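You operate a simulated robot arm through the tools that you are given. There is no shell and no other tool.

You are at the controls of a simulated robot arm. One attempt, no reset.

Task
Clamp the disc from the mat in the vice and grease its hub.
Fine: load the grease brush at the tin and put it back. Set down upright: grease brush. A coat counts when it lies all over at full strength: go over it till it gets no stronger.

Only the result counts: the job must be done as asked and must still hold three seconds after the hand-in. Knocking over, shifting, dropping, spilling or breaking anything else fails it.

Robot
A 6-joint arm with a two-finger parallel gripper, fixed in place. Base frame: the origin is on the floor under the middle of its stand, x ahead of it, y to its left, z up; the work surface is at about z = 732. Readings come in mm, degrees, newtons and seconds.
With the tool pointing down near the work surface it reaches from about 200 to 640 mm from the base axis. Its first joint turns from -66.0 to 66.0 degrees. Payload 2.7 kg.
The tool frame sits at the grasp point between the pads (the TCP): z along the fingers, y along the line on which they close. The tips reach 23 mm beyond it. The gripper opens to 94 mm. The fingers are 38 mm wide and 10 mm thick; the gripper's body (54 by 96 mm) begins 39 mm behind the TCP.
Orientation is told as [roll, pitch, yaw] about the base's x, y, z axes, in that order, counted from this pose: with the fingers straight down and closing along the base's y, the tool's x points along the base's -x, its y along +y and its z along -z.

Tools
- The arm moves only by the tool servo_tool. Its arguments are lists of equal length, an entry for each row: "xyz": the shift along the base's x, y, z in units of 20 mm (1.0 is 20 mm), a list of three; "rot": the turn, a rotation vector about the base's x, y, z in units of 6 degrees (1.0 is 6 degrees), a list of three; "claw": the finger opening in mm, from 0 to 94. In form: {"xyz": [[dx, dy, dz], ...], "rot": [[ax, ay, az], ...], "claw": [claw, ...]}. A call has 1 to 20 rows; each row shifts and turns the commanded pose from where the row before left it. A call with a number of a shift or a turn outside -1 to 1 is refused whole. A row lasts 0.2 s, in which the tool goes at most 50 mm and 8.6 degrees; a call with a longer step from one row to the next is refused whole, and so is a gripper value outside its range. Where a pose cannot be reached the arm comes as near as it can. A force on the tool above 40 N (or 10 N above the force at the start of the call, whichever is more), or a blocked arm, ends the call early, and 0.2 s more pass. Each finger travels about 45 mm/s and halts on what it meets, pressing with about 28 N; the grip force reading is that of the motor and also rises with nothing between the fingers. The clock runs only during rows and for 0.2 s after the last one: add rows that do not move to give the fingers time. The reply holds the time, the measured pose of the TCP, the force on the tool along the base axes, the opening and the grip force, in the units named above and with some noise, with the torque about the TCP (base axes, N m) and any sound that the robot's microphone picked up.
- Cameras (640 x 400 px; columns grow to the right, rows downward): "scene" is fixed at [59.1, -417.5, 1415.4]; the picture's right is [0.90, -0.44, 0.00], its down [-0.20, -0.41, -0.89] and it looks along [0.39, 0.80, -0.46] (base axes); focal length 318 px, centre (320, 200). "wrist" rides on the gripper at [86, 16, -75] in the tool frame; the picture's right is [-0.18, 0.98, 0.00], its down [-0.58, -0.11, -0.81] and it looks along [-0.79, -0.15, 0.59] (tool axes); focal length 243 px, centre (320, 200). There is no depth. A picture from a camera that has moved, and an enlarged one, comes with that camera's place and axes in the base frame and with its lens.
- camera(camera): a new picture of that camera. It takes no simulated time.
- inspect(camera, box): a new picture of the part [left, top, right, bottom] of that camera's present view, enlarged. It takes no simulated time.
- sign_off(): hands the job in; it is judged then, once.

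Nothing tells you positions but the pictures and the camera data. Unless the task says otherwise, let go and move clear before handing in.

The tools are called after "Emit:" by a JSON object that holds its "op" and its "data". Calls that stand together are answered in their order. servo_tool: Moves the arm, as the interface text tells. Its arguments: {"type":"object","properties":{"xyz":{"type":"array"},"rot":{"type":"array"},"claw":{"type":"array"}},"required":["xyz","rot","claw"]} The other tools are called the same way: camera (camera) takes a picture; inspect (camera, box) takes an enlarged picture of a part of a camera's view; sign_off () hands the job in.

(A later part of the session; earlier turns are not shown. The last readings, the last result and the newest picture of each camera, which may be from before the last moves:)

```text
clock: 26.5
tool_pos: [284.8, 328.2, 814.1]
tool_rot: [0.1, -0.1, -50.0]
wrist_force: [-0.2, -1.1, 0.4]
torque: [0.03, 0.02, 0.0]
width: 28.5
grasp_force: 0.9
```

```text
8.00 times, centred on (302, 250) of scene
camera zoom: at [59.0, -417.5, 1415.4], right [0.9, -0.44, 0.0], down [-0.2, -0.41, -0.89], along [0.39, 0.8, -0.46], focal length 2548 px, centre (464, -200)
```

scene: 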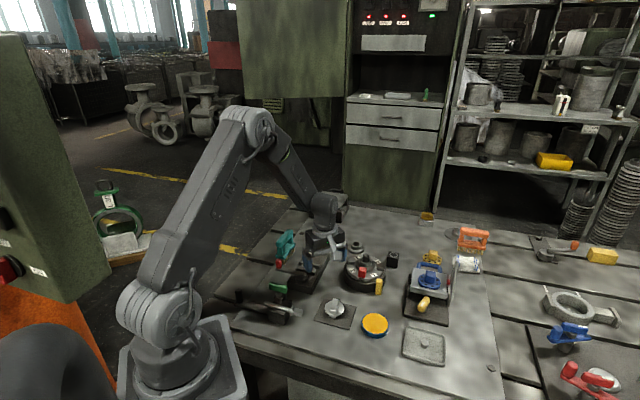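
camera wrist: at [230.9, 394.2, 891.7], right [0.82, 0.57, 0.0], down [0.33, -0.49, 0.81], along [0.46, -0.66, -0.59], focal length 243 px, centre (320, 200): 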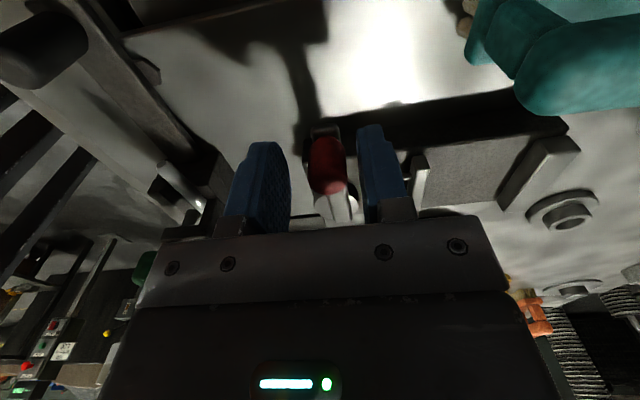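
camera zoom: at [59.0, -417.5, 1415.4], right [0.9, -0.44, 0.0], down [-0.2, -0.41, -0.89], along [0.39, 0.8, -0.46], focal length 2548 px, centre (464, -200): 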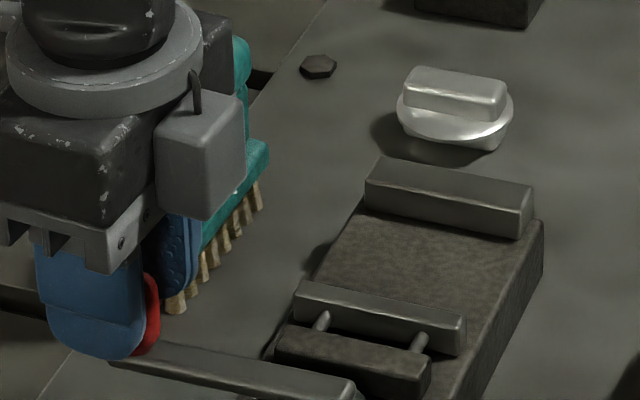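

The vice is open again. Now I'll rise clear and move over the disc with the fingers lined up across its top bar.

Emit:
{"op": "servo_tool", "data": {"xyz": [[0, 0, 0.91], [0, 0, 0.91], [0, 0, 0.91], [0, 0, 0.91], [0, 0, 0.91], [0, 0, 0]], "rot": [[0, 0, 0], [0, 0, 0], [0, 0, 0], [0, 0, 0], [0, 0, 0], [0, 0, 0]], "claw": [30, 30, 30, 30, 30, 30]}}

Emit:
{"op": "servo_tool", "data": {"xyz": [[0.253, -0.565, 0], [0.253, -0.565, 0], [0.253, -0.565, 0], [0.253, -0.565, 0], [0.253, -0.565, 0], [0.253, -0.565, 0], [0.253, -0.565, 0], [0.253, -0.565, 0], [0.253, -0.565, 0], [0.253, -0.565, 0], [0.253, -0.565, 0], [0.253, -0.565, 0], [0.253, -0.565, 0], [0.253, -0.565, 0], [0.253, -0.565, 0], [0.253, -0.565, 0], [0.253, -0.565, 0], [0, 0, 0]], "rot": [[0, 0, 0.956], [0, 0, 0.956], [0, 0, 0.956], [0, 0, 0.956], [0, 0, 0.956], [0, 0, 0.956], [0, 0, 0.956], [0, 0, 0.956], [0, 0, 0.956], [0, 0, 0.956], [0, 0, 0.956], [0, 0, 0.956], [0, 0, 0.956], [0, 0, 0.956], [0, 0, 0.956], [0, 0, 0.956], [0, 0, 0.956], [0, 0, 0]], "claw": [50, 50, 50, 50, 50, 50, 50, 50, 50, 50, 50, 50, 50, 50, 50, 50, 50, 50]}}

Emit:
{"op": "camera", "data": {"camera": "wrist"}}

Emit:
{"op": "inspect", "data": {"camera": "wrist", "box": [260, 100, 380, 230]}}

Emit:
{"op": "inspect", "data": {"camera": "scene", "box": [290, 270, 390, 340]}}

```text
clock: 27.9
tool_pos: [285.9, 329.0, 907.4]
tool_rot: [0.0, -0.1, -50.0]
wrist_force: [-0.3, 0.4, -0.1]
torque: [-0.04, 0.0, 0.02]
width: 30.1
grasp_force: 0.0
```

```text
clock: 31.7
tool_pos: [370.8, 133.9, 906.9]
tool_rot: [0.0, -0.1, 47.8]
wrist_force: [-0.2, -0.7, -0.4]
torque: [0.04, -0.01, 0.01]
width: 50.0
grasp_force: 0.2
```

```text
taken
camera wrist: at [300.5, 80.5, 982.3], right [-0.6, 0.8, 0.0], down [0.47, 0.36, 0.81], along [0.64, 0.49, -0.59], focal length 243 px, centre (320, 200)
```

wrist: 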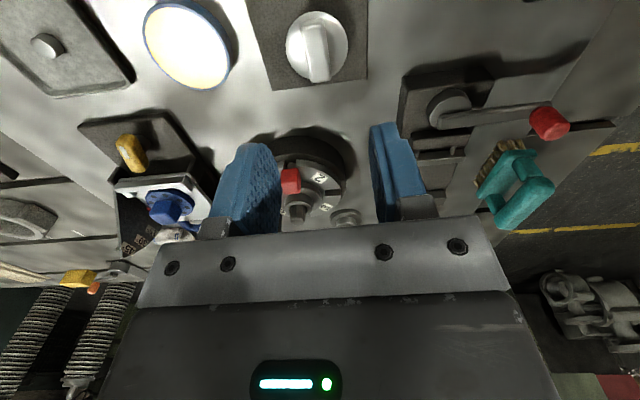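

```text
3.08 times, centred on (320, 165) of wrist
camera zoom: at [300.5, 80.5, 982.3], right [-0.6, 0.8, 0.0], down [0.47, 0.36, 0.81], along [0.64, 0.49, -0.59], focal length 746 px, centre (320, 308)
```

zoom: 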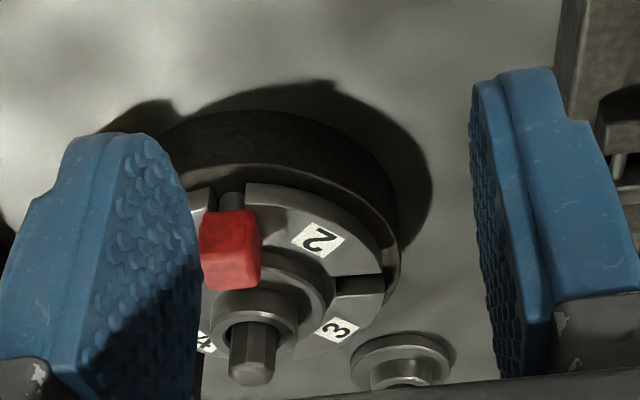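

```text
5.71 times, centred on (340, 305) of scene
camera zoom: at [59.1, -417.5, 1415.4], right [0.9, -0.44, 0.0], down [-0.2, -0.41, -0.89], along [0.39, 0.8, -0.46], focal length 1820 px, centre (206, -400)
```

zoom: 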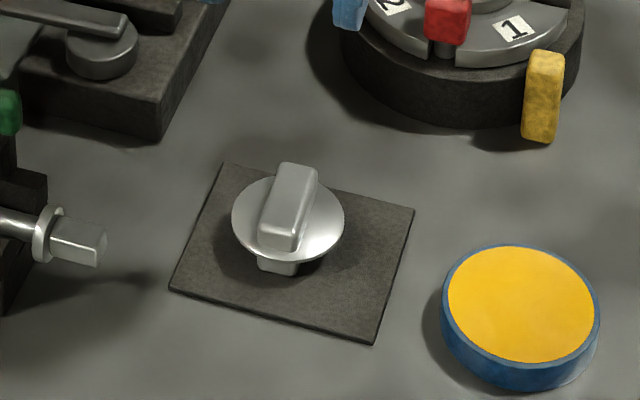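

Emit:
{"op": "inspect", "data": {"camera": "wrist", "box": [270, 0, 370, 90]}}

Emit:
{"op": "inspect", "data": {"camera": "wrist", "box": [390, 60, 580, 180]}}

```text
4.44 times, centred on (320, 45) of wrist
camera zoom: at [300.5, 80.5, 982.3], right [-0.6, 0.8, 0.0], down [0.47, 0.36, 0.81], along [0.64, 0.49, -0.59], focal length 1078 px, centre (320, 889)
```

zoom: 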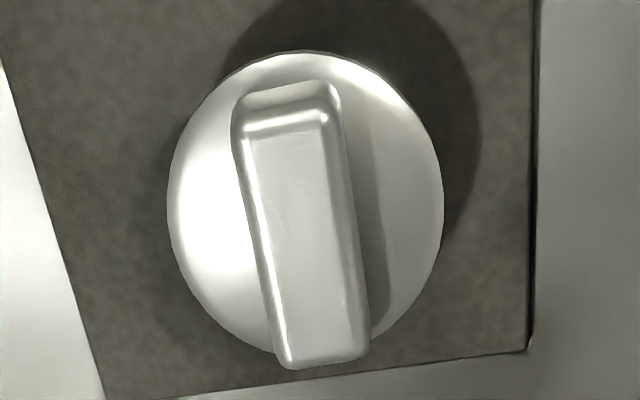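

```text
3.33 times, centred on (485, 120) of wrist
camera zoom: at [300.5, 80.5, 982.3], right [-0.6, 0.8, 0.0], down [0.47, 0.36, 0.81], along [0.64, 0.49, -0.59], focal length 809 px, centre (-230, 467)
```

zoom: 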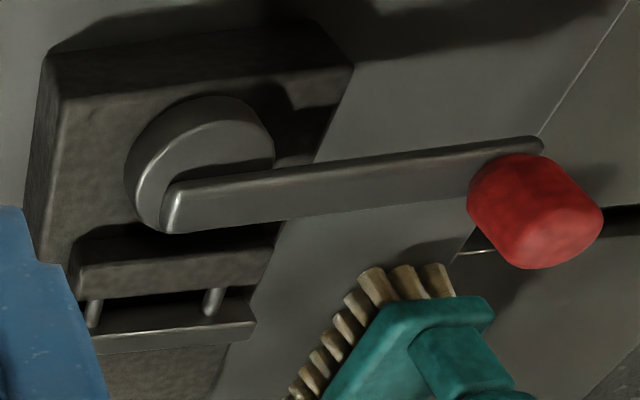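

The disc centre is at about (373, 133), bar direction 47°. I'll shift slightly and descend to just above the plate, then check.

Emit:
{"op": "servo_tool", "data": {"xyz": [[0.12, -0.035, 0], [0, 0, -0.75], [0, 0, -0.75], [0, 0, -0.75], [0, 0, -0.75], [0, 0, -0.75], [0, 0, -0.75], [0, 0, -0.75], [0, 0, -0.6], [0, 0, 0]], "rot": [[0, 0, -0.1], [0, 0, 0], [0, 0, 0], [0, 0, 0], [0, 0, 0], [0, 0, 0], [0, 0, 0], [0, 0, 0], [0, 0, 0], [0, 0, 0]], "claw": [50, 50, 50, 50, 50, 50, 50, 50, 50, 50]}}

Emit:
{"op": "inspect", "data": {"camera": "wrist", "box": [220, 100, 420, 240]}}

Emit:
{"op": "inspect", "data": {"camera": "scene", "box": [290, 270, 390, 340]}}

```text
clock: 33.9
tool_pos: [375.1, 133.1, 792.1]
tool_rot: [0.1, 0.0, 47.0]
wrist_force: [-0.8, 0.2, -0.3]
torque: [-0.03, -0.01, 0.01]
width: 49.8
grasp_force: 0.1
```

```text
2.86 times, centred on (320, 170) of wrist
camera zoom: at [303.3, 81.1, 867.5], right [-0.59, 0.8, 0.0], down [0.48, 0.35, 0.81], along [0.65, 0.48, -0.59], focal length 693 px, centre (320, 286)
```

zoom: 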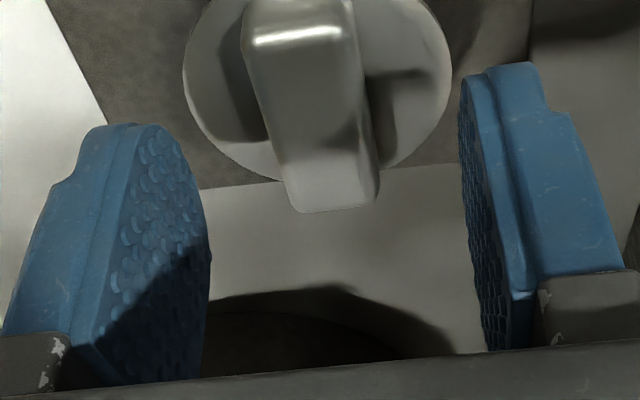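

```text
5.71 times, centred on (340, 305) of scene
camera zoom: at [59.1, -417.5, 1415.4], right [0.9, -0.44, 0.0], down [-0.2, -0.41, -0.89], along [0.39, 0.8, -0.46], focal length 1820 px, centre (206, -400)
```

zoom: 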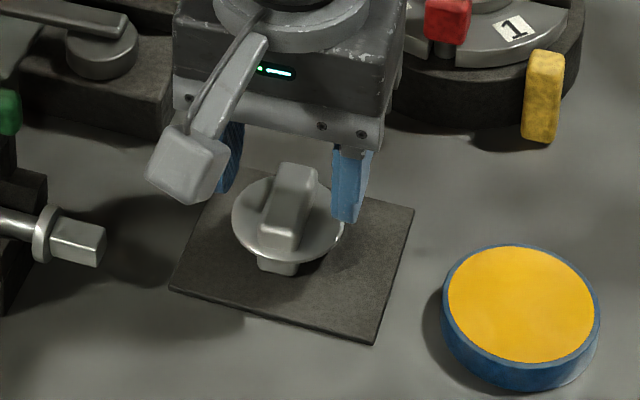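

Emit:
{"op": "servo_tool", "data": {"xyz": [[0, 0, -0.25], [0, 0, -0.15], [0, 0, -0.1], [0, 0, 0]], "rot": [[0, 0, 0], [0, 0, 0], [0, 0, 0], [0, 0, 0]], "claw": [50, 50, 50, 50]}}

Emit:
{"op": "inspect", "data": {"camera": "scene", "box": [300, 280, 380, 330]}}

```text
clock: 34.9
tool_pos: [373.3, 134.0, 781.9]
tool_rot: [0.0, 0.0, 47.1]
wrist_force: [-0.3, 0.2, 0.3]
torque: [0.0, -0.03, -0.02]
width: 50.0
grasp_force: 0.0
```

```text
8.00 times, centred on (340, 305) of scene
camera zoom: at [59.1, -417.5, 1415.4], right [0.9, -0.44, 0.0], down [-0.2, -0.41, -0.89], along [0.39, 0.8, -0.46], focal length 2548 px, centre (160, -640)
```

zoom: 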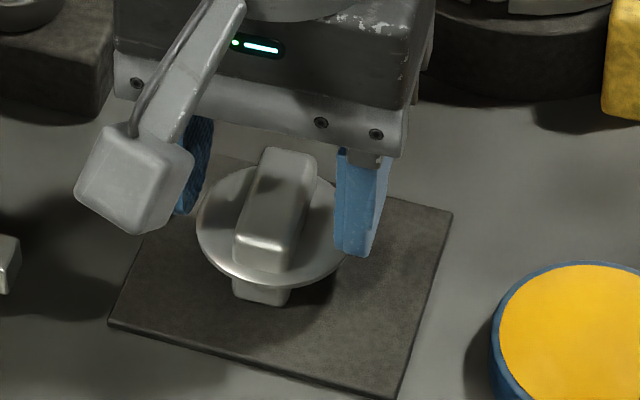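

Tips are just above the plate without contact. Closing on the bar.

Emit:
{"op": "servo_tool", "data": {"xyz": [[0, 0, 0], [0, 0, 0], [0, 0, 0], [0, 0, 0], [0, 0, 0]], "rot": [[0, 0, 0], [0, 0, 0], [0, 0, 0], [0, 0, 0], [0, 0, 0]], "claw": [36, 24, 12, 5, 5]}}

Emit:
{"op": "inspect", "data": {"camera": "scene", "box": [300, 280, 380, 330]}}

Emit:
{"op": "inspect", "data": {"camera": "wrist", "box": [240, 80, 400, 240]}}

```text
clock: 36.1
tool_pos: [375.5, 134.1, 782.5]
tool_rot: [0.0, 0.0, 47.1]
wrist_force: [0.7, -2.3, -0.3]
torque: [-0.07, -0.08, -0.01]
width: 19.6
grasp_force: 27.7
```

```text
8.00 times, centred on (340, 305) of scene
camera zoom: at [59.1, -417.6, 1415.4], right [0.9, -0.44, 0.0], down [-0.2, -0.41, -0.89], along [0.39, 0.8, -0.46], focal length 2548 px, centre (160, -640)
```

zoom: 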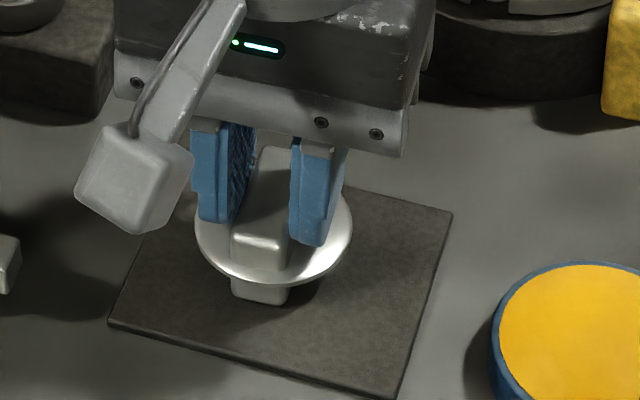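

```text
2.50 times, centred on (320, 160) of wrist
camera zoom: at [303.1, 80.9, 857.0], right [-0.59, 0.8, 0.0], down [0.48, 0.35, 0.81], along [0.65, 0.48, -0.59], focal length 606 px, centre (320, 300)
```

zoom: 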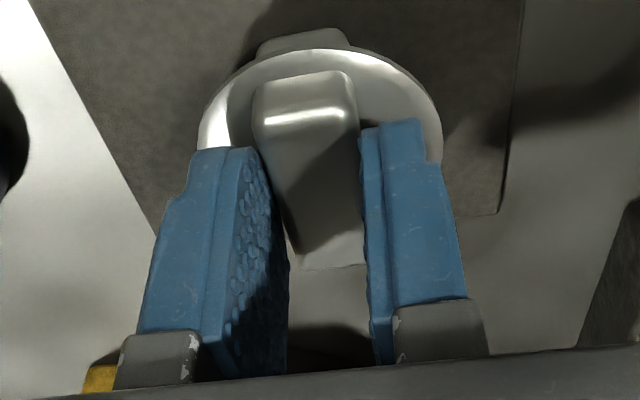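

The bar is gripped (19.6 mm wide). Lifting straight up gently.

Emit:
{"op": "servo_tool", "data": {"xyz": [[0, 0, 0.25], [0, 0, 0.5], [0, 0, 0.75], [0, 0, 0.75], [0, 0, 0.75], [0, 0, 0.75], [0, 0, 0.75], [0, 0, 0.5], [0, 0, 0]], "rot": [[0, 0, 0], [0, 0, 0], [0, 0, 0], [0, 0, 0], [0, 0, 0], [0, 0, 0], [0, 0, 0], [0, 0, 0], [0, 0, 0]], "claw": [5, 5, 5, 5, 5, 5, 5, 5, 5]}}

Emit:
{"op": "camera", "data": {"camera": "scene"}}

Emit:
{"op": "camera", "data": {"camera": "wrist"}}

Emit:
{"op": "inspect", "data": {"camera": "scene", "box": [290, 250, 390, 330]}}

```text
clock: 38.1
tool_pos: [373.9, 133.0, 879.8]
tool_rot: [0.0, 0.1, 47.2]
wrist_force: [-0.3, -0.5, 0.0]
torque: [0.01, 0.01, 0.02]
width: 5.0
grasp_force: 0.1
```

```text
taken
```

scene: 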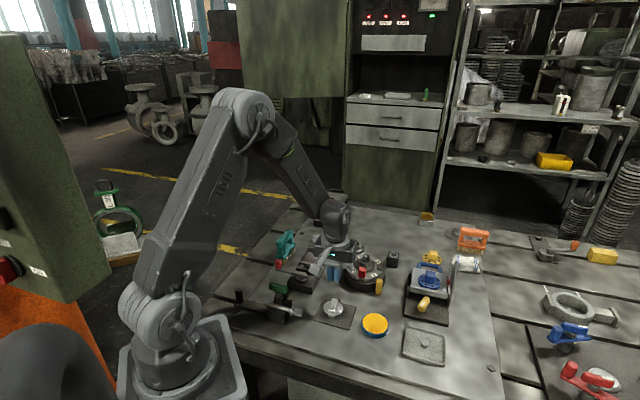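

```text
taken
camera wrist: at [302.0, 79.7, 953.8], right [-0.59, 0.8, 0.0], down [0.48, 0.35, 0.81], along [0.65, 0.48, -0.59], focal length 243 px, centre (320, 200)
```

wrist: 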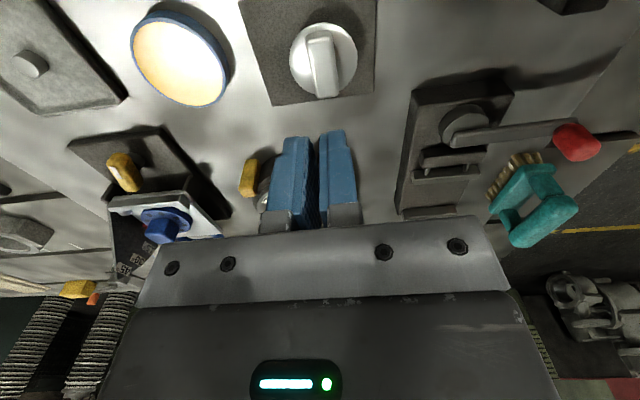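

```text
5.00 times, centred on (340, 290) of scene
camera zoom: at [59.1, -417.5, 1415.4], right [0.9, -0.44, 0.0], down [-0.2, -0.41, -0.89], along [0.39, 0.8, -0.46], focal length 1593 px, centre (220, -250)
```

zoom: 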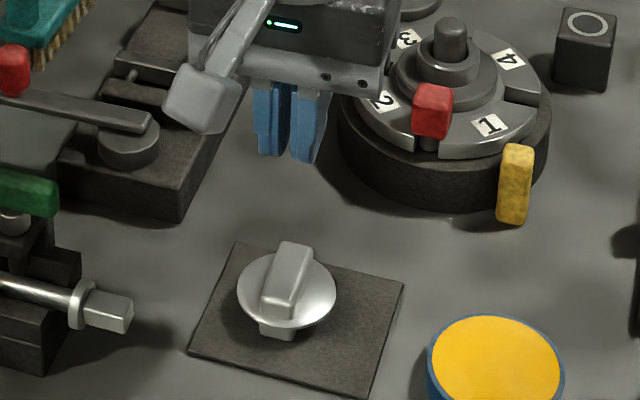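

The bar slipped out of the fingertips – the grip was too shallow and the disc stayed on the mat. I'll check it's undisturbed and then grip deeper.

Emit:
{"op": "inspect", "data": {"camera": "scene", "box": [310, 290, 390, 340]}}

Emit:
{"op": "inspect", "data": {"camera": "wrist", "box": [270, 0, 380, 110]}}

```text
8.00 times, centred on (350, 315) of scene
camera zoom: at [59.1, -417.5, 1415.4], right [0.9, -0.44, 0.0], down [-0.2, -0.41, -0.89], along [0.39, 0.8, -0.46], focal length 2548 px, centre (80, -720)
```

zoom: 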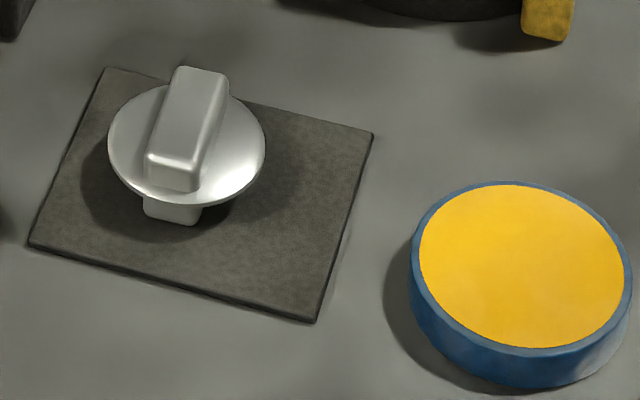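

```text
3.64 times, centred on (325, 55) of wrist
camera zoom: at [302.0, 79.7, 953.8], right [-0.59, 0.8, 0.0], down [0.48, 0.35, 0.81], along [0.65, 0.48, -0.59], focal length 882 px, centre (302, 727)
```

zoom: 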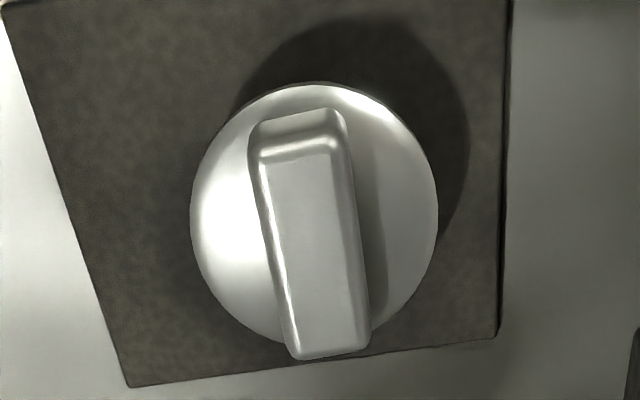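

Emit:
{"op": "servo_tool", "data": {"xyz": [[0, 0, -0.75], [0, 0, -0.75], [0, 0, -0.75], [0, 0, -0.75], [0, 0, -0.75], [0, 0, -0.75], [0, 0, -0.3], [0, 0, -0.15], [0, 0, 0]], "rot": [[0, 0, 0], [0, 0, 0], [0, 0, 0], [0, 0, 0], [0, 0, 0], [0, 0, 0], [0, 0, 0], [0, 0, 0], [0, 0, 0]], "claw": [40, 40, 40, 40, 40, 40, 40, 40, 40]}}

Emit:
{"op": "servo_tool", "data": {"xyz": [[0, 0, -0.075], [0, 0, -0.05], [0, 0, 0]], "rot": [[0, 0, 0], [0, 0, 0], [0, 0, 0]], "claw": [40, 40, 40]}}

Emit:
{"op": "inspect", "data": {"camera": "scene", "box": [310, 285, 360, 320]}}

Emit:
{"op": "inspect", "data": {"camera": "wrist", "box": [240, 80, 400, 240]}}

```text
clock: 40.1
tool_pos: [373.4, 133.9, 781.6]
tool_rot: [0.0, 0.0, 47.1]
wrist_force: [0.7, 0.5, 0.6]
torque: [0.02, 0.03, -0.01]
width: 40.3
grasp_force: 0.1
```

```text
clock: 40.9
tool_pos: [373.7, 133.7, 779.7]
tool_rot: [-0.1, 0.0, 47.2]
wrist_force: [0.1, 0.6, -1.1]
torque: [0.03, 0.02, -0.02]
width: 40.1
grasp_force: 0.0
```

```text
11.43 times, centred on (335, 302) of scene
camera zoom: at [59.1, -417.5, 1415.4], right [0.9, -0.44, 0.0], down [-0.2, -0.41, -0.89], along [0.39, 0.8, -0.46], focal length 3640 px, centre (149, -971)
```

zoom: 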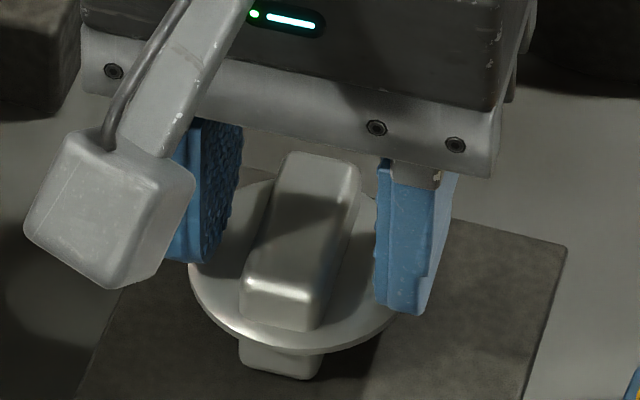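

```text
2.50 times, centred on (320, 160) of wrist
camera zoom: at [302.4, 80.5, 854.6], right [-0.59, 0.8, 0.0], down [0.48, 0.35, 0.81], along [0.65, 0.48, -0.59], focal length 606 px, centre (320, 300)
```

zoom: 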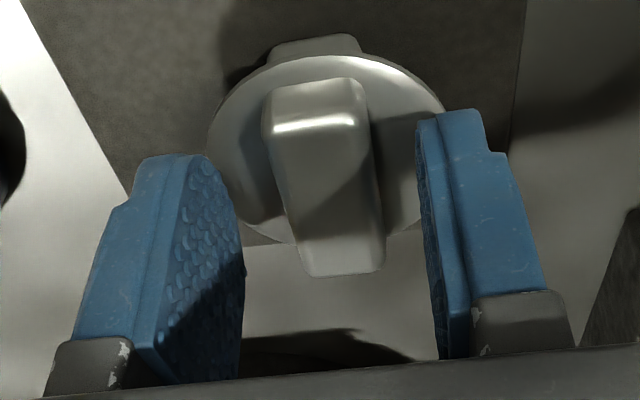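

Emit:
{"op": "servo_tool", "data": {"xyz": [[0, 0, -0.075], [0, 0, -0.075], [0, 0, 0]], "rot": [[0, 0, 0], [0, 0, 0], [0, 0, 0]], "claw": [40, 40, 40]}}

Emit:
{"op": "inspect", "data": {"camera": "scene", "box": [310, 285, 360, 320]}}

```text
clock: 41.7
tool_pos: [372.3, 134.5, 777.1]
tool_rot: [-0.1, 0.0, 47.1]
wrist_force: [-3.3, -3.1, 16.4]
torque: [0.02, 0.09, 0.03]
width: 39.9
grasp_force: 0.0
```

```text
11.43 times, centred on (335, 302) of scene
camera zoom: at [58.8, -417.7, 1415.4], right [0.9, -0.44, 0.0], down [-0.2, -0.41, -0.89], along [0.39, 0.8, -0.46], focal length 3640 px, centre (149, -971)
```

zoom: 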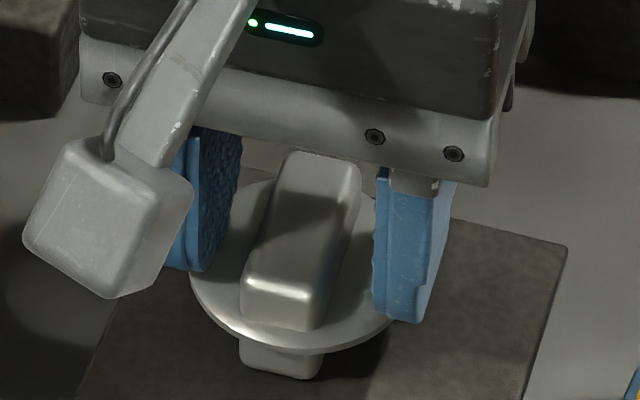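

The tips touched the plate (top at about z=754.5). I'll unload by about 1 mm and close there, for a deeper grip.

Emit:
{"op": "servo_tool", "data": {"xyz": [[0, 0, 0.07], [0, 0, 0], [0, 0, 0], [0, 0, 0], [0, 0, 0]], "rot": [[0, 0, 0], [0, 0, 0], [0, 0, 0], [0, 0, 0], [0, 0, 0]], "claw": [30, 20, 10, 0, 0]}}

Emit:
{"op": "servo_tool", "data": {"xyz": [[0, 0, 0.1], [0, 0, 0.15], [0, 0, 0.25], [0, 0, 0]], "rot": [[0, 0, 0], [0, 0, 0], [0, 0, 0], [0, 0, 0]], "claw": [0, 0, 0, 0]}}

Emit:
{"op": "inspect", "data": {"camera": "scene", "box": [310, 285, 360, 320]}}

```text
clock: 42.9
tool_pos: [373.3, 135.2, 777.6]
tool_rot: [0.0, 0.0, 47.1]
wrist_force: [-0.9, 0.4, -0.4]
torque: [-0.02, 0.01, 0.0]
width: 19.8
grasp_force: 28.6
```

```text
clock: 43.9
tool_pos: [373.0, 134.3, 787.3]
tool_rot: [0.0, 0.0, 47.1]
wrist_force: [0.2, 0.0, -2.4]
torque: [0.0, 0.01, 0.02]
width: 19.6
grasp_force: 28.0
```

```text
11.43 times, centred on (335, 302) of scene
camera zoom: at [59.1, -417.5, 1415.4], right [0.9, -0.44, 0.0], down [-0.2, -0.41, -0.89], along [0.39, 0.8, -0.46], focal length 3640 px, centre (149, -971)
```

zoom: 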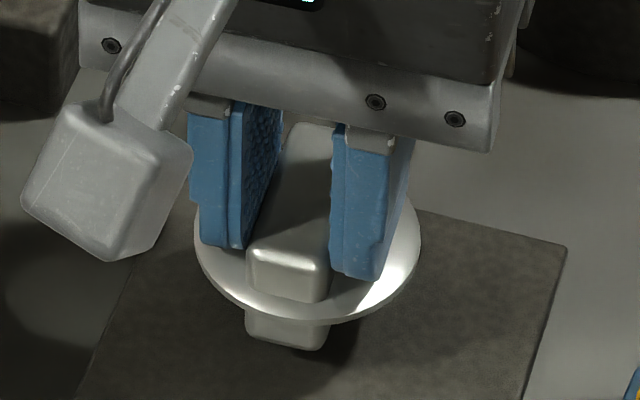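

The disc now comes up with the fingers (about 2.4 N). I'll lift it on up smoothly.

Emit:
{"op": "servo_tool", "data": {"xyz": [[0, 0, 0.3], [0, 0, 0.4], [0, 0, 0.5], [0, 0, 0.6], [0, 0, 0.6], [0, 0, 0.6], [0, 0, 0.6], [0, 0, 0.5], [0, 0, 0.4], [0, 0, 0.2], [0, 0, 0]], "rot": [[0, 0, 0], [0, 0, 0], [0, 0, 0], [0, 0, 0], [0, 0, 0], [0, 0, 0], [0, 0, 0], [0, 0, 0], [0, 0, 0], [0, 0, 0], [0, 0, 0]], "claw": [0, 0, 0, 0, 0, 0, 0, 0, 0, 0, 0]}}

Emit:
{"op": "inspect", "data": {"camera": "scene", "box": [290, 240, 390, 310]}}

Emit:
{"op": "camera", "data": {"camera": "wrist"}}

```text
clock: 46.3
tool_pos: [372.1, 132.8, 883.1]
tool_rot: [0.0, -0.1, 47.1]
wrist_force: [0.3, -0.3, -2.3]
torque: [0.01, -0.02, -0.01]
width: 19.7
grasp_force: 27.9
```

```text
5.71 times, centred on (340, 275) of scene
camera zoom: at [59.1, -417.5, 1415.4], right [0.9, -0.44, 0.0], down [-0.2, -0.41, -0.89], along [0.39, 0.8, -0.46], focal length 1820 px, centre (206, -229)
```

zoom: 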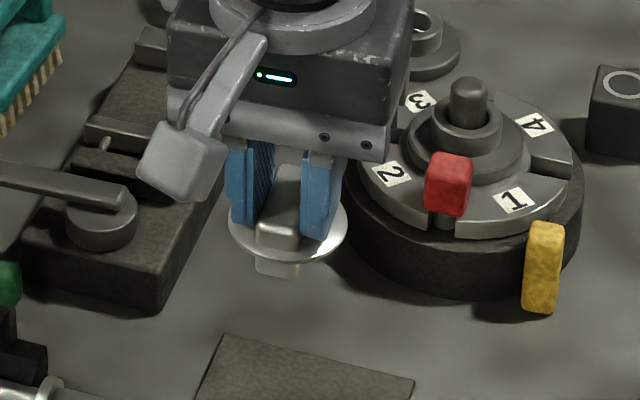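

```text
taken
camera wrist: at [301.1, 80.4, 957.6], right [-0.59, 0.8, 0.0], down [0.48, 0.35, 0.81], along [0.65, 0.48, -0.59], focal length 243 px, centre (320, 200)
```

wrist: 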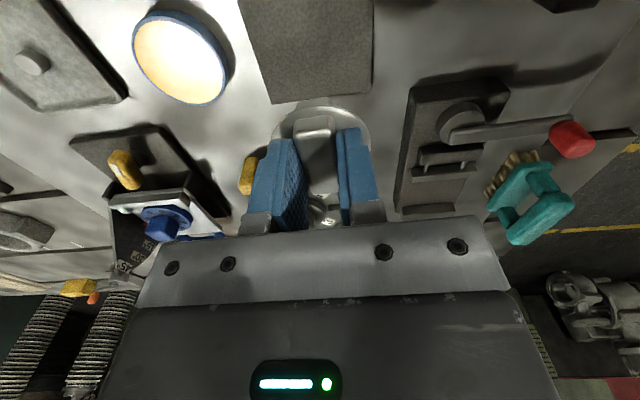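

Emit:
{"op": "inspect", "data": {"camera": "wrist", "box": [385, 70, 535, 220]}}

Emit:
{"op": "inspect", "data": {"camera": "scene", "box": [285, 230, 345, 290]}}

```text
2.67 times, centred on (460, 145) of wrist
camera zoom: at [301.1, 80.4, 957.6], right [-0.59, 0.8, 0.0], down [0.48, 0.35, 0.81], along [0.65, 0.48, -0.59], focal length 647 px, centre (-53, 347)
```

zoom: 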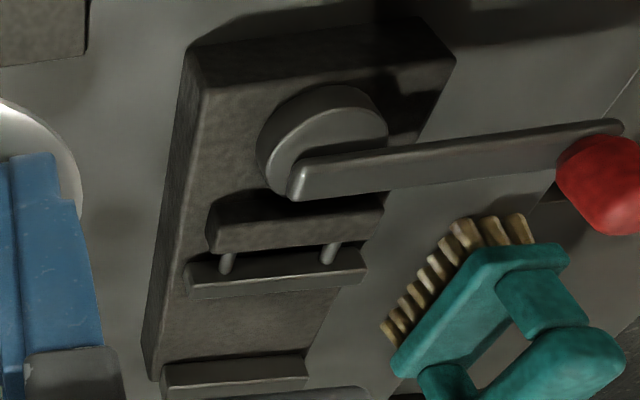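

```text
6.67 times, centred on (315, 260) of scene
camera zoom: at [59.1, -417.5, 1415.4], right [0.9, -0.44, 0.0], down [-0.2, -0.41, -0.89], along [0.39, 0.8, -0.46], focal length 2124 px, centre (353, -200)
```

zoom: 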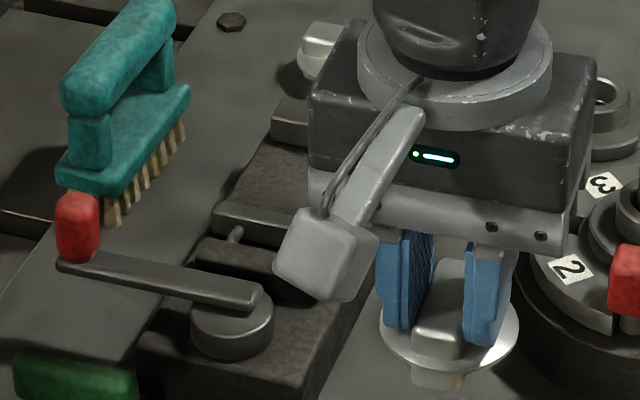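

The disc is firmly held. The gap's middle is near (407, 337); I'll carry the disc over it, a little towards the fixed jaw, staying high.

Emit:
{"op": "servo_tool", "data": {"xyz": [[0.05, 0.3, 0], [0.12, 0.6, 0], [0.16, 0.85, 0], [0.16, 0.85, 0], [0.16, 0.85, 0], [0.16, 0.85, 0], [0.16, 0.85, 0], [0.16, 0.85, 0], [0.16, 0.85, 0], [0.16, 0.85, 0], [0.16, 0.85, 0], [0.16, 0.85, 0], [0.15, 0.7, 0], [0.04, 0.32, 0], [0, 0, 0]], "rot": [[0, 0, 0], [0, 0, 0], [0, 0, 0], [0, 0, 0], [0, 0, 0], [0, 0, 0], [0, 0, 0], [0, 0, 0], [0, 0, 0], [0, 0, 0], [0, 0, 0], [0, 0, 0], [0, 0, 0], [0, 0, 0], [0, 0, 0]], "claw": [0, 0, 0, 0, 0, 0, 0, 0, 0, 0, 0, 0, 0, 0, 0]}}

Emit:
{"op": "camera", "data": {"camera": "wrist"}}

Emit:
{"op": "inspect", "data": {"camera": "scene", "box": [270, 210, 370, 290]}}

Emit:
{"op": "inspect", "data": {"camera": "wrist", "box": [220, 0, 420, 220]}}

```text
clock: 49.5
tool_pos: [414.7, 341.5, 881.0]
tool_rot: [-0.1, 0.0, 47.1]
wrist_force: [-0.5, 0.6, -2.2]
torque: [-0.01, -0.02, -0.02]
width: 19.4
grasp_force: 28.3
```

```text
taken
camera wrist: at [342.4, 288.3, 956.3], right [-0.59, 0.8, 0.0], down [0.48, 0.35, 0.81], along [0.65, 0.48, -0.59], focal length 243 px, centre (320, 200)
```

wrist: 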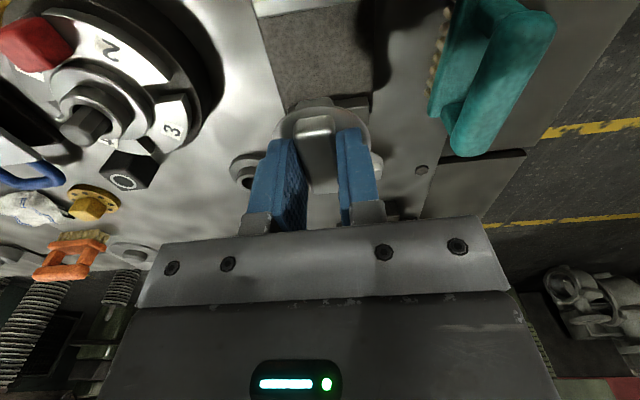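

```text
5.00 times, centred on (320, 250) of scene
camera zoom: at [59.1, -417.5, 1415.4], right [0.9, -0.44, 0.0], down [-0.2, -0.41, -0.89], along [0.39, 0.8, -0.46], focal length 1593 px, centre (320, -50)
```

zoom: 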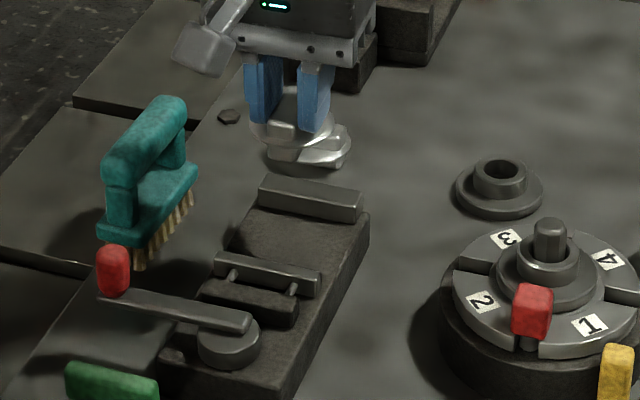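

```text
1.82 times, centred on (320, 110) of wrist
camera zoom: at [342.4, 288.3, 956.3], right [-0.59, 0.8, 0.0], down [0.48, 0.35, 0.81], along [0.65, 0.48, -0.59], focal length 441 px, centre (320, 364)
```

zoom: 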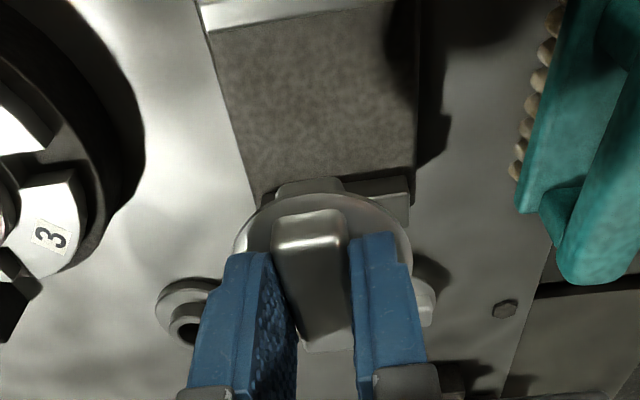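

The disc is over the gap. Fixed jaw face and moving jaw face measure about 72 mm apart with the disc near the right spot; I'll lower it slowly now.

Emit:
{"op": "servo_tool", "data": {"xyz": [[0, 0, -0.3], [0, 0, -0.5], [0, 0, -0.6], [0, 0, -0.6], [0, 0, -0.6], [0, 0, -0.5], [0, 0, -0.3], [0, 0, 0]], "rot": [[0, 0, 0], [0, 0, 0], [0, 0, 0], [0, 0, 0], [0, 0, 0], [0, 0, 0], [0, 0, 0], [0, 0, 0]], "claw": [0, 0, 0, 0, 0, 0, 0, 0]}}

Emit:
{"op": "inspect", "data": {"camera": "scene", "box": [285, 225, 345, 275]}}

Emit:
{"op": "inspect", "data": {"camera": "wrist", "box": [220, 0, 420, 220]}}

```text
clock: 51.3
tool_pos: [413.0, 342.3, 812.8]
tool_rot: [0.0, 0.0, 47.1]
wrist_force: [0.4, -0.9, -1.7]
torque: [0.0, 0.02, -0.02]
width: 19.5
grasp_force: 27.9
```

```text
8.00 times, centred on (315, 250) of scene
camera zoom: at [59.1, -417.5, 1415.4], right [0.9, -0.44, 0.0], down [-0.2, -0.41, -0.89], along [0.39, 0.8, -0.46], focal length 2548 px, centre (360, -200)
```

zoom: 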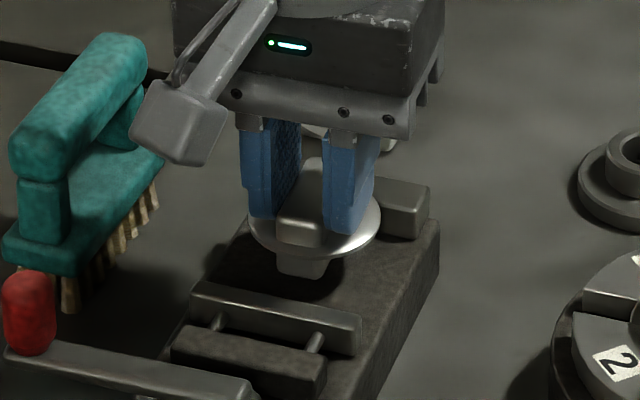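

```text
1.82 times, centred on (320, 110) of wrist
camera zoom: at [341.8, 288.8, 888.3], right [-0.59, 0.8, 0.0], down [0.48, 0.35, 0.81], along [0.65, 0.48, -0.59], focal length 441 px, centre (320, 364)
```

zoom: 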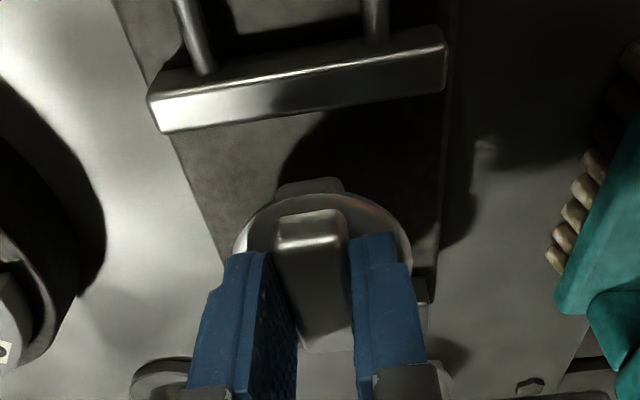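

Emit:
{"op": "servo_tool", "data": {"xyz": [[0, 0, -0.15], [0, 0, -0.1], [0, 0, 0]], "rot": [[0, 0, 0], [0, 0, 0], [0, 0, 0]], "claw": [0, 0, 0]}}

Emit:
{"op": "servo_tool", "data": {"xyz": [[0, 0, -0.075], [0, 0, 0]], "rot": [[0, 0, 0], [0, 0, 0]], "claw": [0, 0]}}

```text
clock: 52.1
tool_pos: [412.2, 342.2, 808.4]
tool_rot: [0.0, 0.0, 47.1]
wrist_force: [0.1, 0.4, -2.0]
torque: [-0.03, 0.01, 0.0]
width: 19.8
grasp_force: 28.2
```

```text
clock: 52.7
tool_pos: [412.6, 342.0, 807.7]
tool_rot: [0.0, 0.0, 47.1]
wrist_force: [0.2, 0.6, -2.8]
torque: [0.01, 0.02, 0.02]
width: 19.4
grasp_force: 28.4
```

Emit:
{"op": "servo_tool", "data": {"xyz": [[0, 0, -0.075], [0, 0, 0]], "rot": [[0, 0, 0], [0, 0, 0]], "claw": [0, 0]}}

Emit:
{"op": "servo_tool", "data": {"xyz": [[0, 0, -0.075], [0, 0, 0]], "rot": [[0, 0, 0], [0, 0, 0]], "claw": [0, 0]}}

Emit:
{"op": "inspect", "data": {"camera": "scene", "box": [285, 225, 345, 275]}}

```text
clock: 53.3
tool_pos: [411.9, 342.1, 805.8]
tool_rot: [0.1, 0.0, 47.1]
wrist_force: [1.1, -0.3, -3.2]
torque: [-0.02, -0.01, -0.02]
width: 19.7
grasp_force: 28.0
```

```text
clock: 53.9
tool_pos: [413.2, 340.4, 803.9]
tool_rot: [0.0, 0.0, 47.0]
wrist_force: [0.6, 0.3, -1.8]
torque: [-0.01, 0.0, 0.02]
width: 19.7
grasp_force: 28.1
```

```text
8.00 times, centred on (315, 250) of scene
camera zoom: at [59.1, -417.5, 1415.4], right [0.9, -0.44, 0.0], down [-0.2, -0.41, -0.89], along [0.39, 0.8, -0.46], focal length 2548 px, centre (360, -200)
```

zoom: 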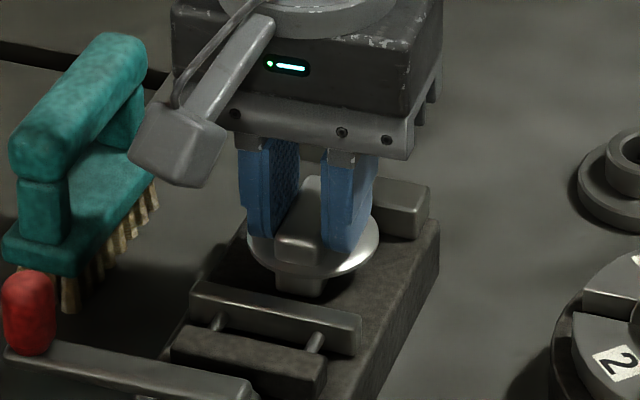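

Emit:
{"op": "servo_tool", "data": {"xyz": [[0, 0, -0.075], [0, 0, -0.05], [0, 0, 0]], "rot": [[0, 0, 0], [0, 0, 0], [0, 0, 0]], "claw": [0, 0, 0]}}

Emit:
{"op": "servo_tool", "data": {"xyz": [[0, 0, -0.075], [0, 0, 0]], "rot": [[0, 0, 0], [0, 0, 0]], "claw": [0, 0]}}

Emit:
{"op": "inspect", "data": {"camera": "scene", "box": [285, 225, 345, 275]}}

```text
clock: 54.7
tool_pos: [413.2, 343.9, 803.6]
tool_rot: [0.0, -0.1, 47.0]
wrist_force: [-7.7, -1.6, 19.7]
torque: [-0.1, 0.22, -0.03]
width: 19.5
grasp_force: 28.4
```

```text
clock: 55.3
tool_pos: [413.6, 343.0, 803.3]
tool_rot: [0.0, -0.2, 47.1]
wrist_force: [-13.0, -3.7, 34.5]
torque: [-0.3, 0.53, 0.02]
width: 19.6
grasp_force: 27.9
```

```text
8.00 times, centred on (315, 250) of scene
camera zoom: at [58.4, -418.0, 1415.3], right [0.9, -0.44, 0.0], down [-0.2, -0.41, -0.89], along [0.39, 0.8, -0.46], focal length 2548 px, centre (360, -200)
```

zoom: 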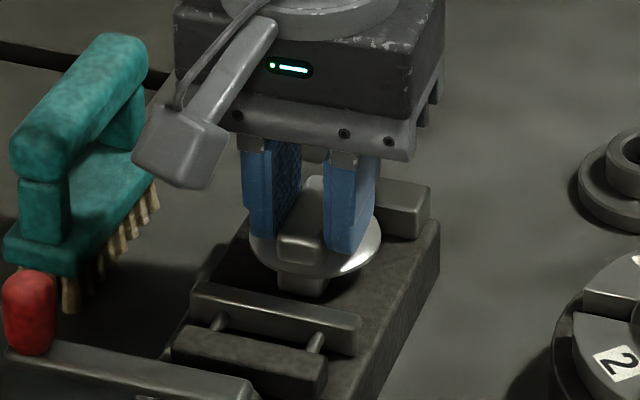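

The foot is resting on the vice bed (contact at TCP z≈804, so the disc's rim sits at jaw height). I'll relieve the pressure and nudge it towards the fixed jaw.

Emit:
{"op": "servo_tool", "data": {"xyz": [[0, 0, 0.14], [0, 0, 0]], "rot": [[0, 0, 0], [0, 0, 0]], "claw": [0, 0]}}

Emit:
{"op": "servo_tool", "data": {"xyz": [[0.035, 0.035, 0], [0.035, 0.035, 0], [0, 0, 0]], "rot": [[0, 0, 0], [0, 0, 0], [0, 0, 0]], "claw": [0, 0, 0]}}

Emit:
{"op": "inspect", "data": {"camera": "wrist", "box": [220, 0, 420, 220]}}

```text
clock: 55.9
tool_pos: [413.8, 342.7, 803.0]
tool_rot: [-0.1, -0.2, 47.1]
wrist_force: [0.1, 1.0, 14.4]
torque: [0.07, -0.06, 0.02]
width: 19.6
grasp_force: 27.9
```

```text
clock: 56.7
tool_pos: [414.0, 342.9, 803.2]
tool_rot: [0.0, 0.1, 47.0]
wrist_force: [-6.3, -4.8, 18.0]
torque: [0.17, -0.15, 0.03]
width: 19.5
grasp_force: 27.6
```

```text
1.82 times, centred on (320, 110) of wrist
camera zoom: at [342.7, 289.9, 878.2], right [-0.59, 0.8, 0.0], down [0.48, 0.35, 0.81], along [0.65, 0.48, -0.59], focal length 441 px, centre (320, 364)
```

zoom: 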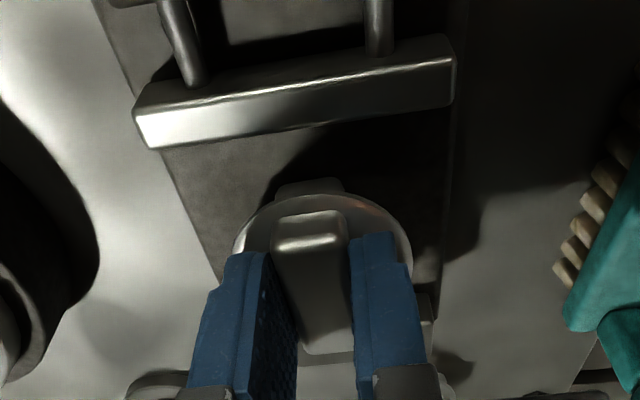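

Emit:
{"op": "servo_tool", "data": {"xyz": [[0, 0, 0.06], [0, 0, 0]], "rot": [[0, 0, 0], [0, 0, 0]], "claw": [0, 0]}}

Emit:
{"op": "servo_tool", "data": {"xyz": [[0.035, 0.035, 0], [0.035, 0.035, 0], [0, 0, 0]], "rot": [[0, 0, 0], [0, 0, 0], [0, 0, 0]], "claw": [0, 0, 0]}}

```text
clock: 57.3
tool_pos: [413.6, 343.4, 803.6]
tool_rot: [0.0, 0.2, 47.0]
wrist_force: [-3.3, -7.2, 3.2]
torque: [-0.1, -0.03, -0.03]
width: 19.3
grasp_force: 27.9
```

```text
clock: 58.1
tool_pos: [414.7, 342.5, 804.0]
tool_rot: [0.0, 0.4, 47.0]
wrist_force: [-8.9, -15.7, -4.7]
torque: [-0.49, 0.3, -0.06]
width: 19.8
grasp_force: 28.2
```

The rim is now against the fixed jaw (side force at plate height). I'll ease the side load, keep the foot lightly on the bed and release.

Emit:
{"op": "servo_tool", "data": {"xyz": [[-0.05, -0.05, -0.02], [0, 0, 0]], "rot": [[0, 0, 0], [0, 0, 0]], "claw": [0, 0]}}

```text
clock: 58.7
tool_pos: [414.1, 344.0, 802.7]
tool_rot: [0.1, 0.2, 47.3]
wrist_force: [-8.1, -13.6, -6.2]
torque: [-0.41, 0.27, -0.07]
width: 19.2
grasp_force: 27.4
```

Emit:
{"op": "servo_tool", "data": {"xyz": [[-0.05, -0.05, -0.04], [0, 0, 0]], "rot": [[0, 0, 0], [0, 0, 0]], "claw": [0, 0]}}

Emit:
{"op": "inspect", "data": {"camera": "wrist", "box": [220, 0, 420, 220]}}

Emit:
{"op": "inspect", "data": {"camera": "scene", "box": [285, 225, 345, 275]}}

```text
clock: 59.3
tool_pos: [414.9, 344.3, 803.6]
tool_rot: [-0.1, 0.0, 47.1]
wrist_force: [-5.9, -11.9, -5.2]
torque: [-0.37, 0.23, -0.11]
width: 19.7
grasp_force: 27.9
```

```text
1.82 times, centred on (320, 110) of wrist
camera zoom: at [342.2, 290.6, 879.0], right [-0.59, 0.8, 0.0], down [0.48, 0.35, 0.81], along [0.65, 0.48, -0.59], focal length 441 px, centre (320, 364)
```

zoom: 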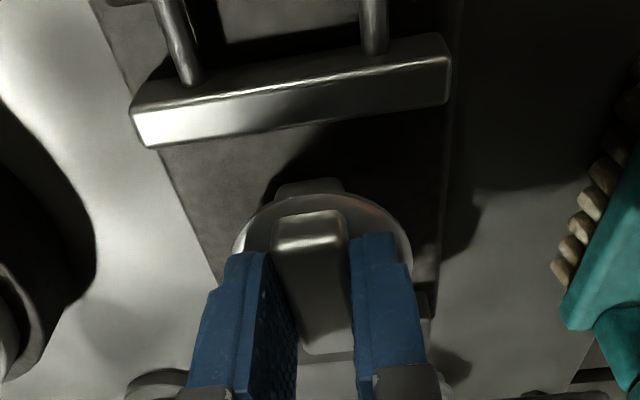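

```text
8.00 times, centred on (315, 250) of scene
camera zoom: at [59.0, -417.7, 1415.3], right [0.9, -0.44, 0.0], down [-0.2, -0.41, -0.89], along [0.39, 0.8, -0.46], focal length 2548 px, centre (360, -200)
```

zoom: 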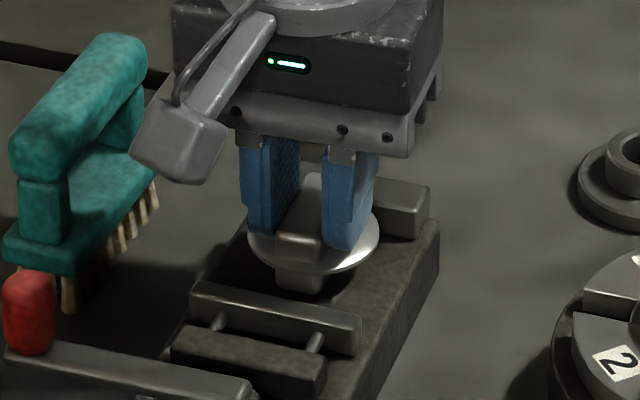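

Emit:
{"op": "servo_tool", "data": {"xyz": [[-0.07, -0.07, -0.03], [0, 0, 0]], "rot": [[0, 0, 0], [0, 0, 0]], "claw": [0, 0]}}

```text
clock: 59.9
tool_pos: [413.1, 343.4, 803.8]
tool_rot: [0.0, -0.3, 47.2]
wrist_force: [0.2, 0.1, -2.1]
torque: [0.0, 0.01, -0.01]
width: 19.5
grasp_force: 28.2
```

Emit:
{"op": "servo_tool", "data": {"xyz": [[0, 0, -0.05], [0, 0, 0]], "rot": [[0, 0, 0], [0, 0, 0]], "claw": [0, 0]}}

```text
clock: 60.5
tool_pos: [412.0, 343.2, 803.6]
tool_rot: [0.0, -0.3, 47.1]
wrist_force: [-0.6, 5.6, 13.3]
torque: [-0.01, 0.24, -0.08]
width: 19.8
grasp_force: 27.7
```

Emit:
{"op": "servo_tool", "data": {"xyz": [[0, 0, 0.03], [0, 0, 0]], "rot": [[0, 0, 0], [0, 0, 0]], "claw": [0, 0]}}

Emit:
{"op": "servo_tool", "data": {"xyz": [[0, 0, 0], [0, 0, 0], [0, 0, 0]], "rot": [[0, 0, 0], [0, 0, 0], [0, 0, 0]], "claw": [24, 32, 36]}}

Emit:
{"op": "inspect", "data": {"camera": "wrist", "box": [220, 0, 420, 220]}}

Emit:
{"op": "inspect", "data": {"camera": "scene", "box": [285, 225, 345, 275]}}

```text
clock: 61.1
tool_pos: [413.2, 341.9, 802.1]
tool_rot: [0.0, -0.3, 47.1]
wrist_force: [3.7, 6.1, 16.3]
torque: [-0.03, 0.05, -0.01]
width: 19.6
grasp_force: 27.9
```

```text
clock: 61.9
tool_pos: [410.9, 342.0, 802.0]
tool_rot: [0.0, 0.0, 47.0]
wrist_force: [-0.3, -2.2, 24.3]
torque: [-0.03, 0.01, -0.03]
width: 30.9
grasp_force: 0.0
```

```text
1.82 times, centred on (320, 110) of wrist
camera zoom: at [340.1, 288.2, 878.0], right [-0.59, 0.8, 0.0], down [0.48, 0.35, 0.81], along [0.65, 0.48, -0.59], focal length 441 px, centre (320, 364)
```

zoom: 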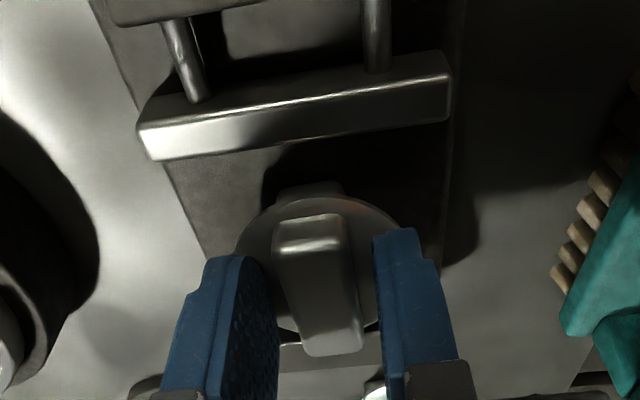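

```text
8.00 times, centred on (315, 250) of scene
camera zoom: at [58.7, -417.9, 1415.3], right [0.9, -0.44, 0.0], down [-0.2, -0.41, -0.89], along [0.39, 0.8, -0.46], focal length 2548 px, centre (360, -200)
```

zoom: 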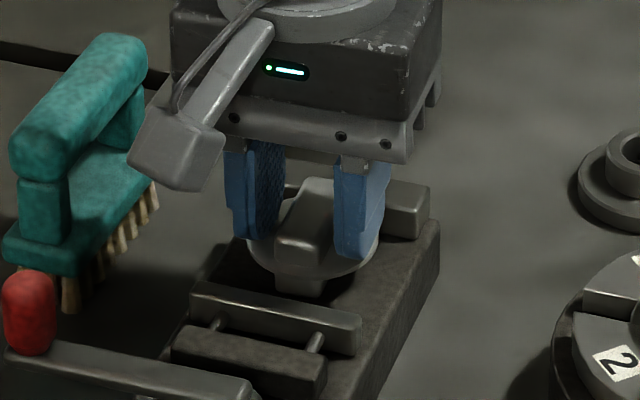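

The disc stands on the bed by the fixed jaw. I'll rise straight up clear of it and look.

Emit:
{"op": "servo_tool", "data": {"xyz": [[0, 0, 0.1], [0, 0, 0.2], [0, 0, 0.4], [0, 0, 0.6], [0, 0, 0.8], [0, 0, 0.8], [0, 0, 0.8], [0, 0, 0.8], [0, 0, 0.6], [0, 0, 0]], "rot": [[0, 0, 0], [0, 0, 0], [0, 0, 0], [0, 0, 0], [0, 0, 0], [0, 0, 0], [0, 0, 0], [0, 0, 0], [0, 0, 0], [0, 0, 0]], "claw": [36, 36, 36, 36, 36, 36, 36, 36, 36, 36]}}

Emit:
{"op": "inspect", "data": {"camera": "wrist", "box": [220, 0, 420, 220]}}

Emit:
{"op": "inspect", "data": {"camera": "scene", "box": [285, 225, 345, 275]}}

```text
clock: 64.1
tool_pos: [411.5, 342.5, 904.6]
tool_rot: [0.1, 0.1, 47.1]
wrist_force: [-0.5, 0.1, 0.6]
torque: [0.01, -0.02, -0.02]
width: 35.9
grasp_force: 0.0
```

```text
1.82 times, centred on (320, 110) of wrist
camera zoom: at [341.3, 289.5, 980.3], right [-0.59, 0.8, 0.0], down [0.48, 0.35, 0.81], along [0.65, 0.48, -0.59], focal length 441 px, centre (320, 364)
```

zoom: 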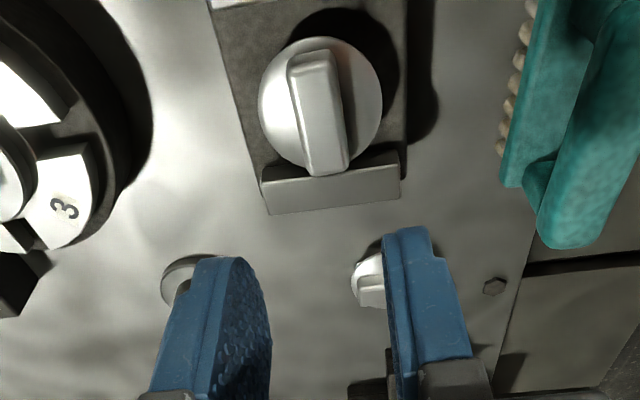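

```text
8.00 times, centred on (315, 250) of scene
camera zoom: at [59.1, -417.5, 1415.4], right [0.9, -0.44, 0.0], down [-0.2, -0.41, -0.89], along [0.39, 0.8, -0.46], focal length 2548 px, centre (360, -200)
```

zoom: 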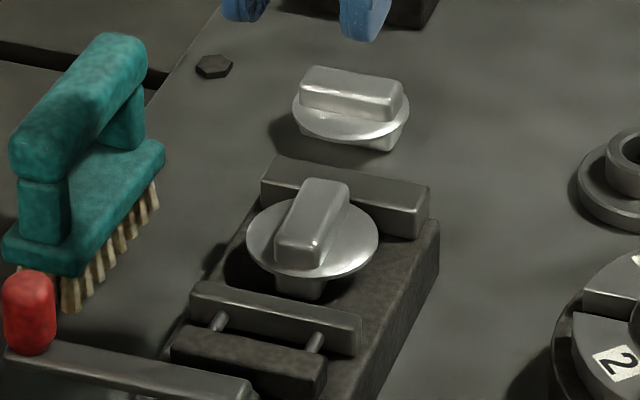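

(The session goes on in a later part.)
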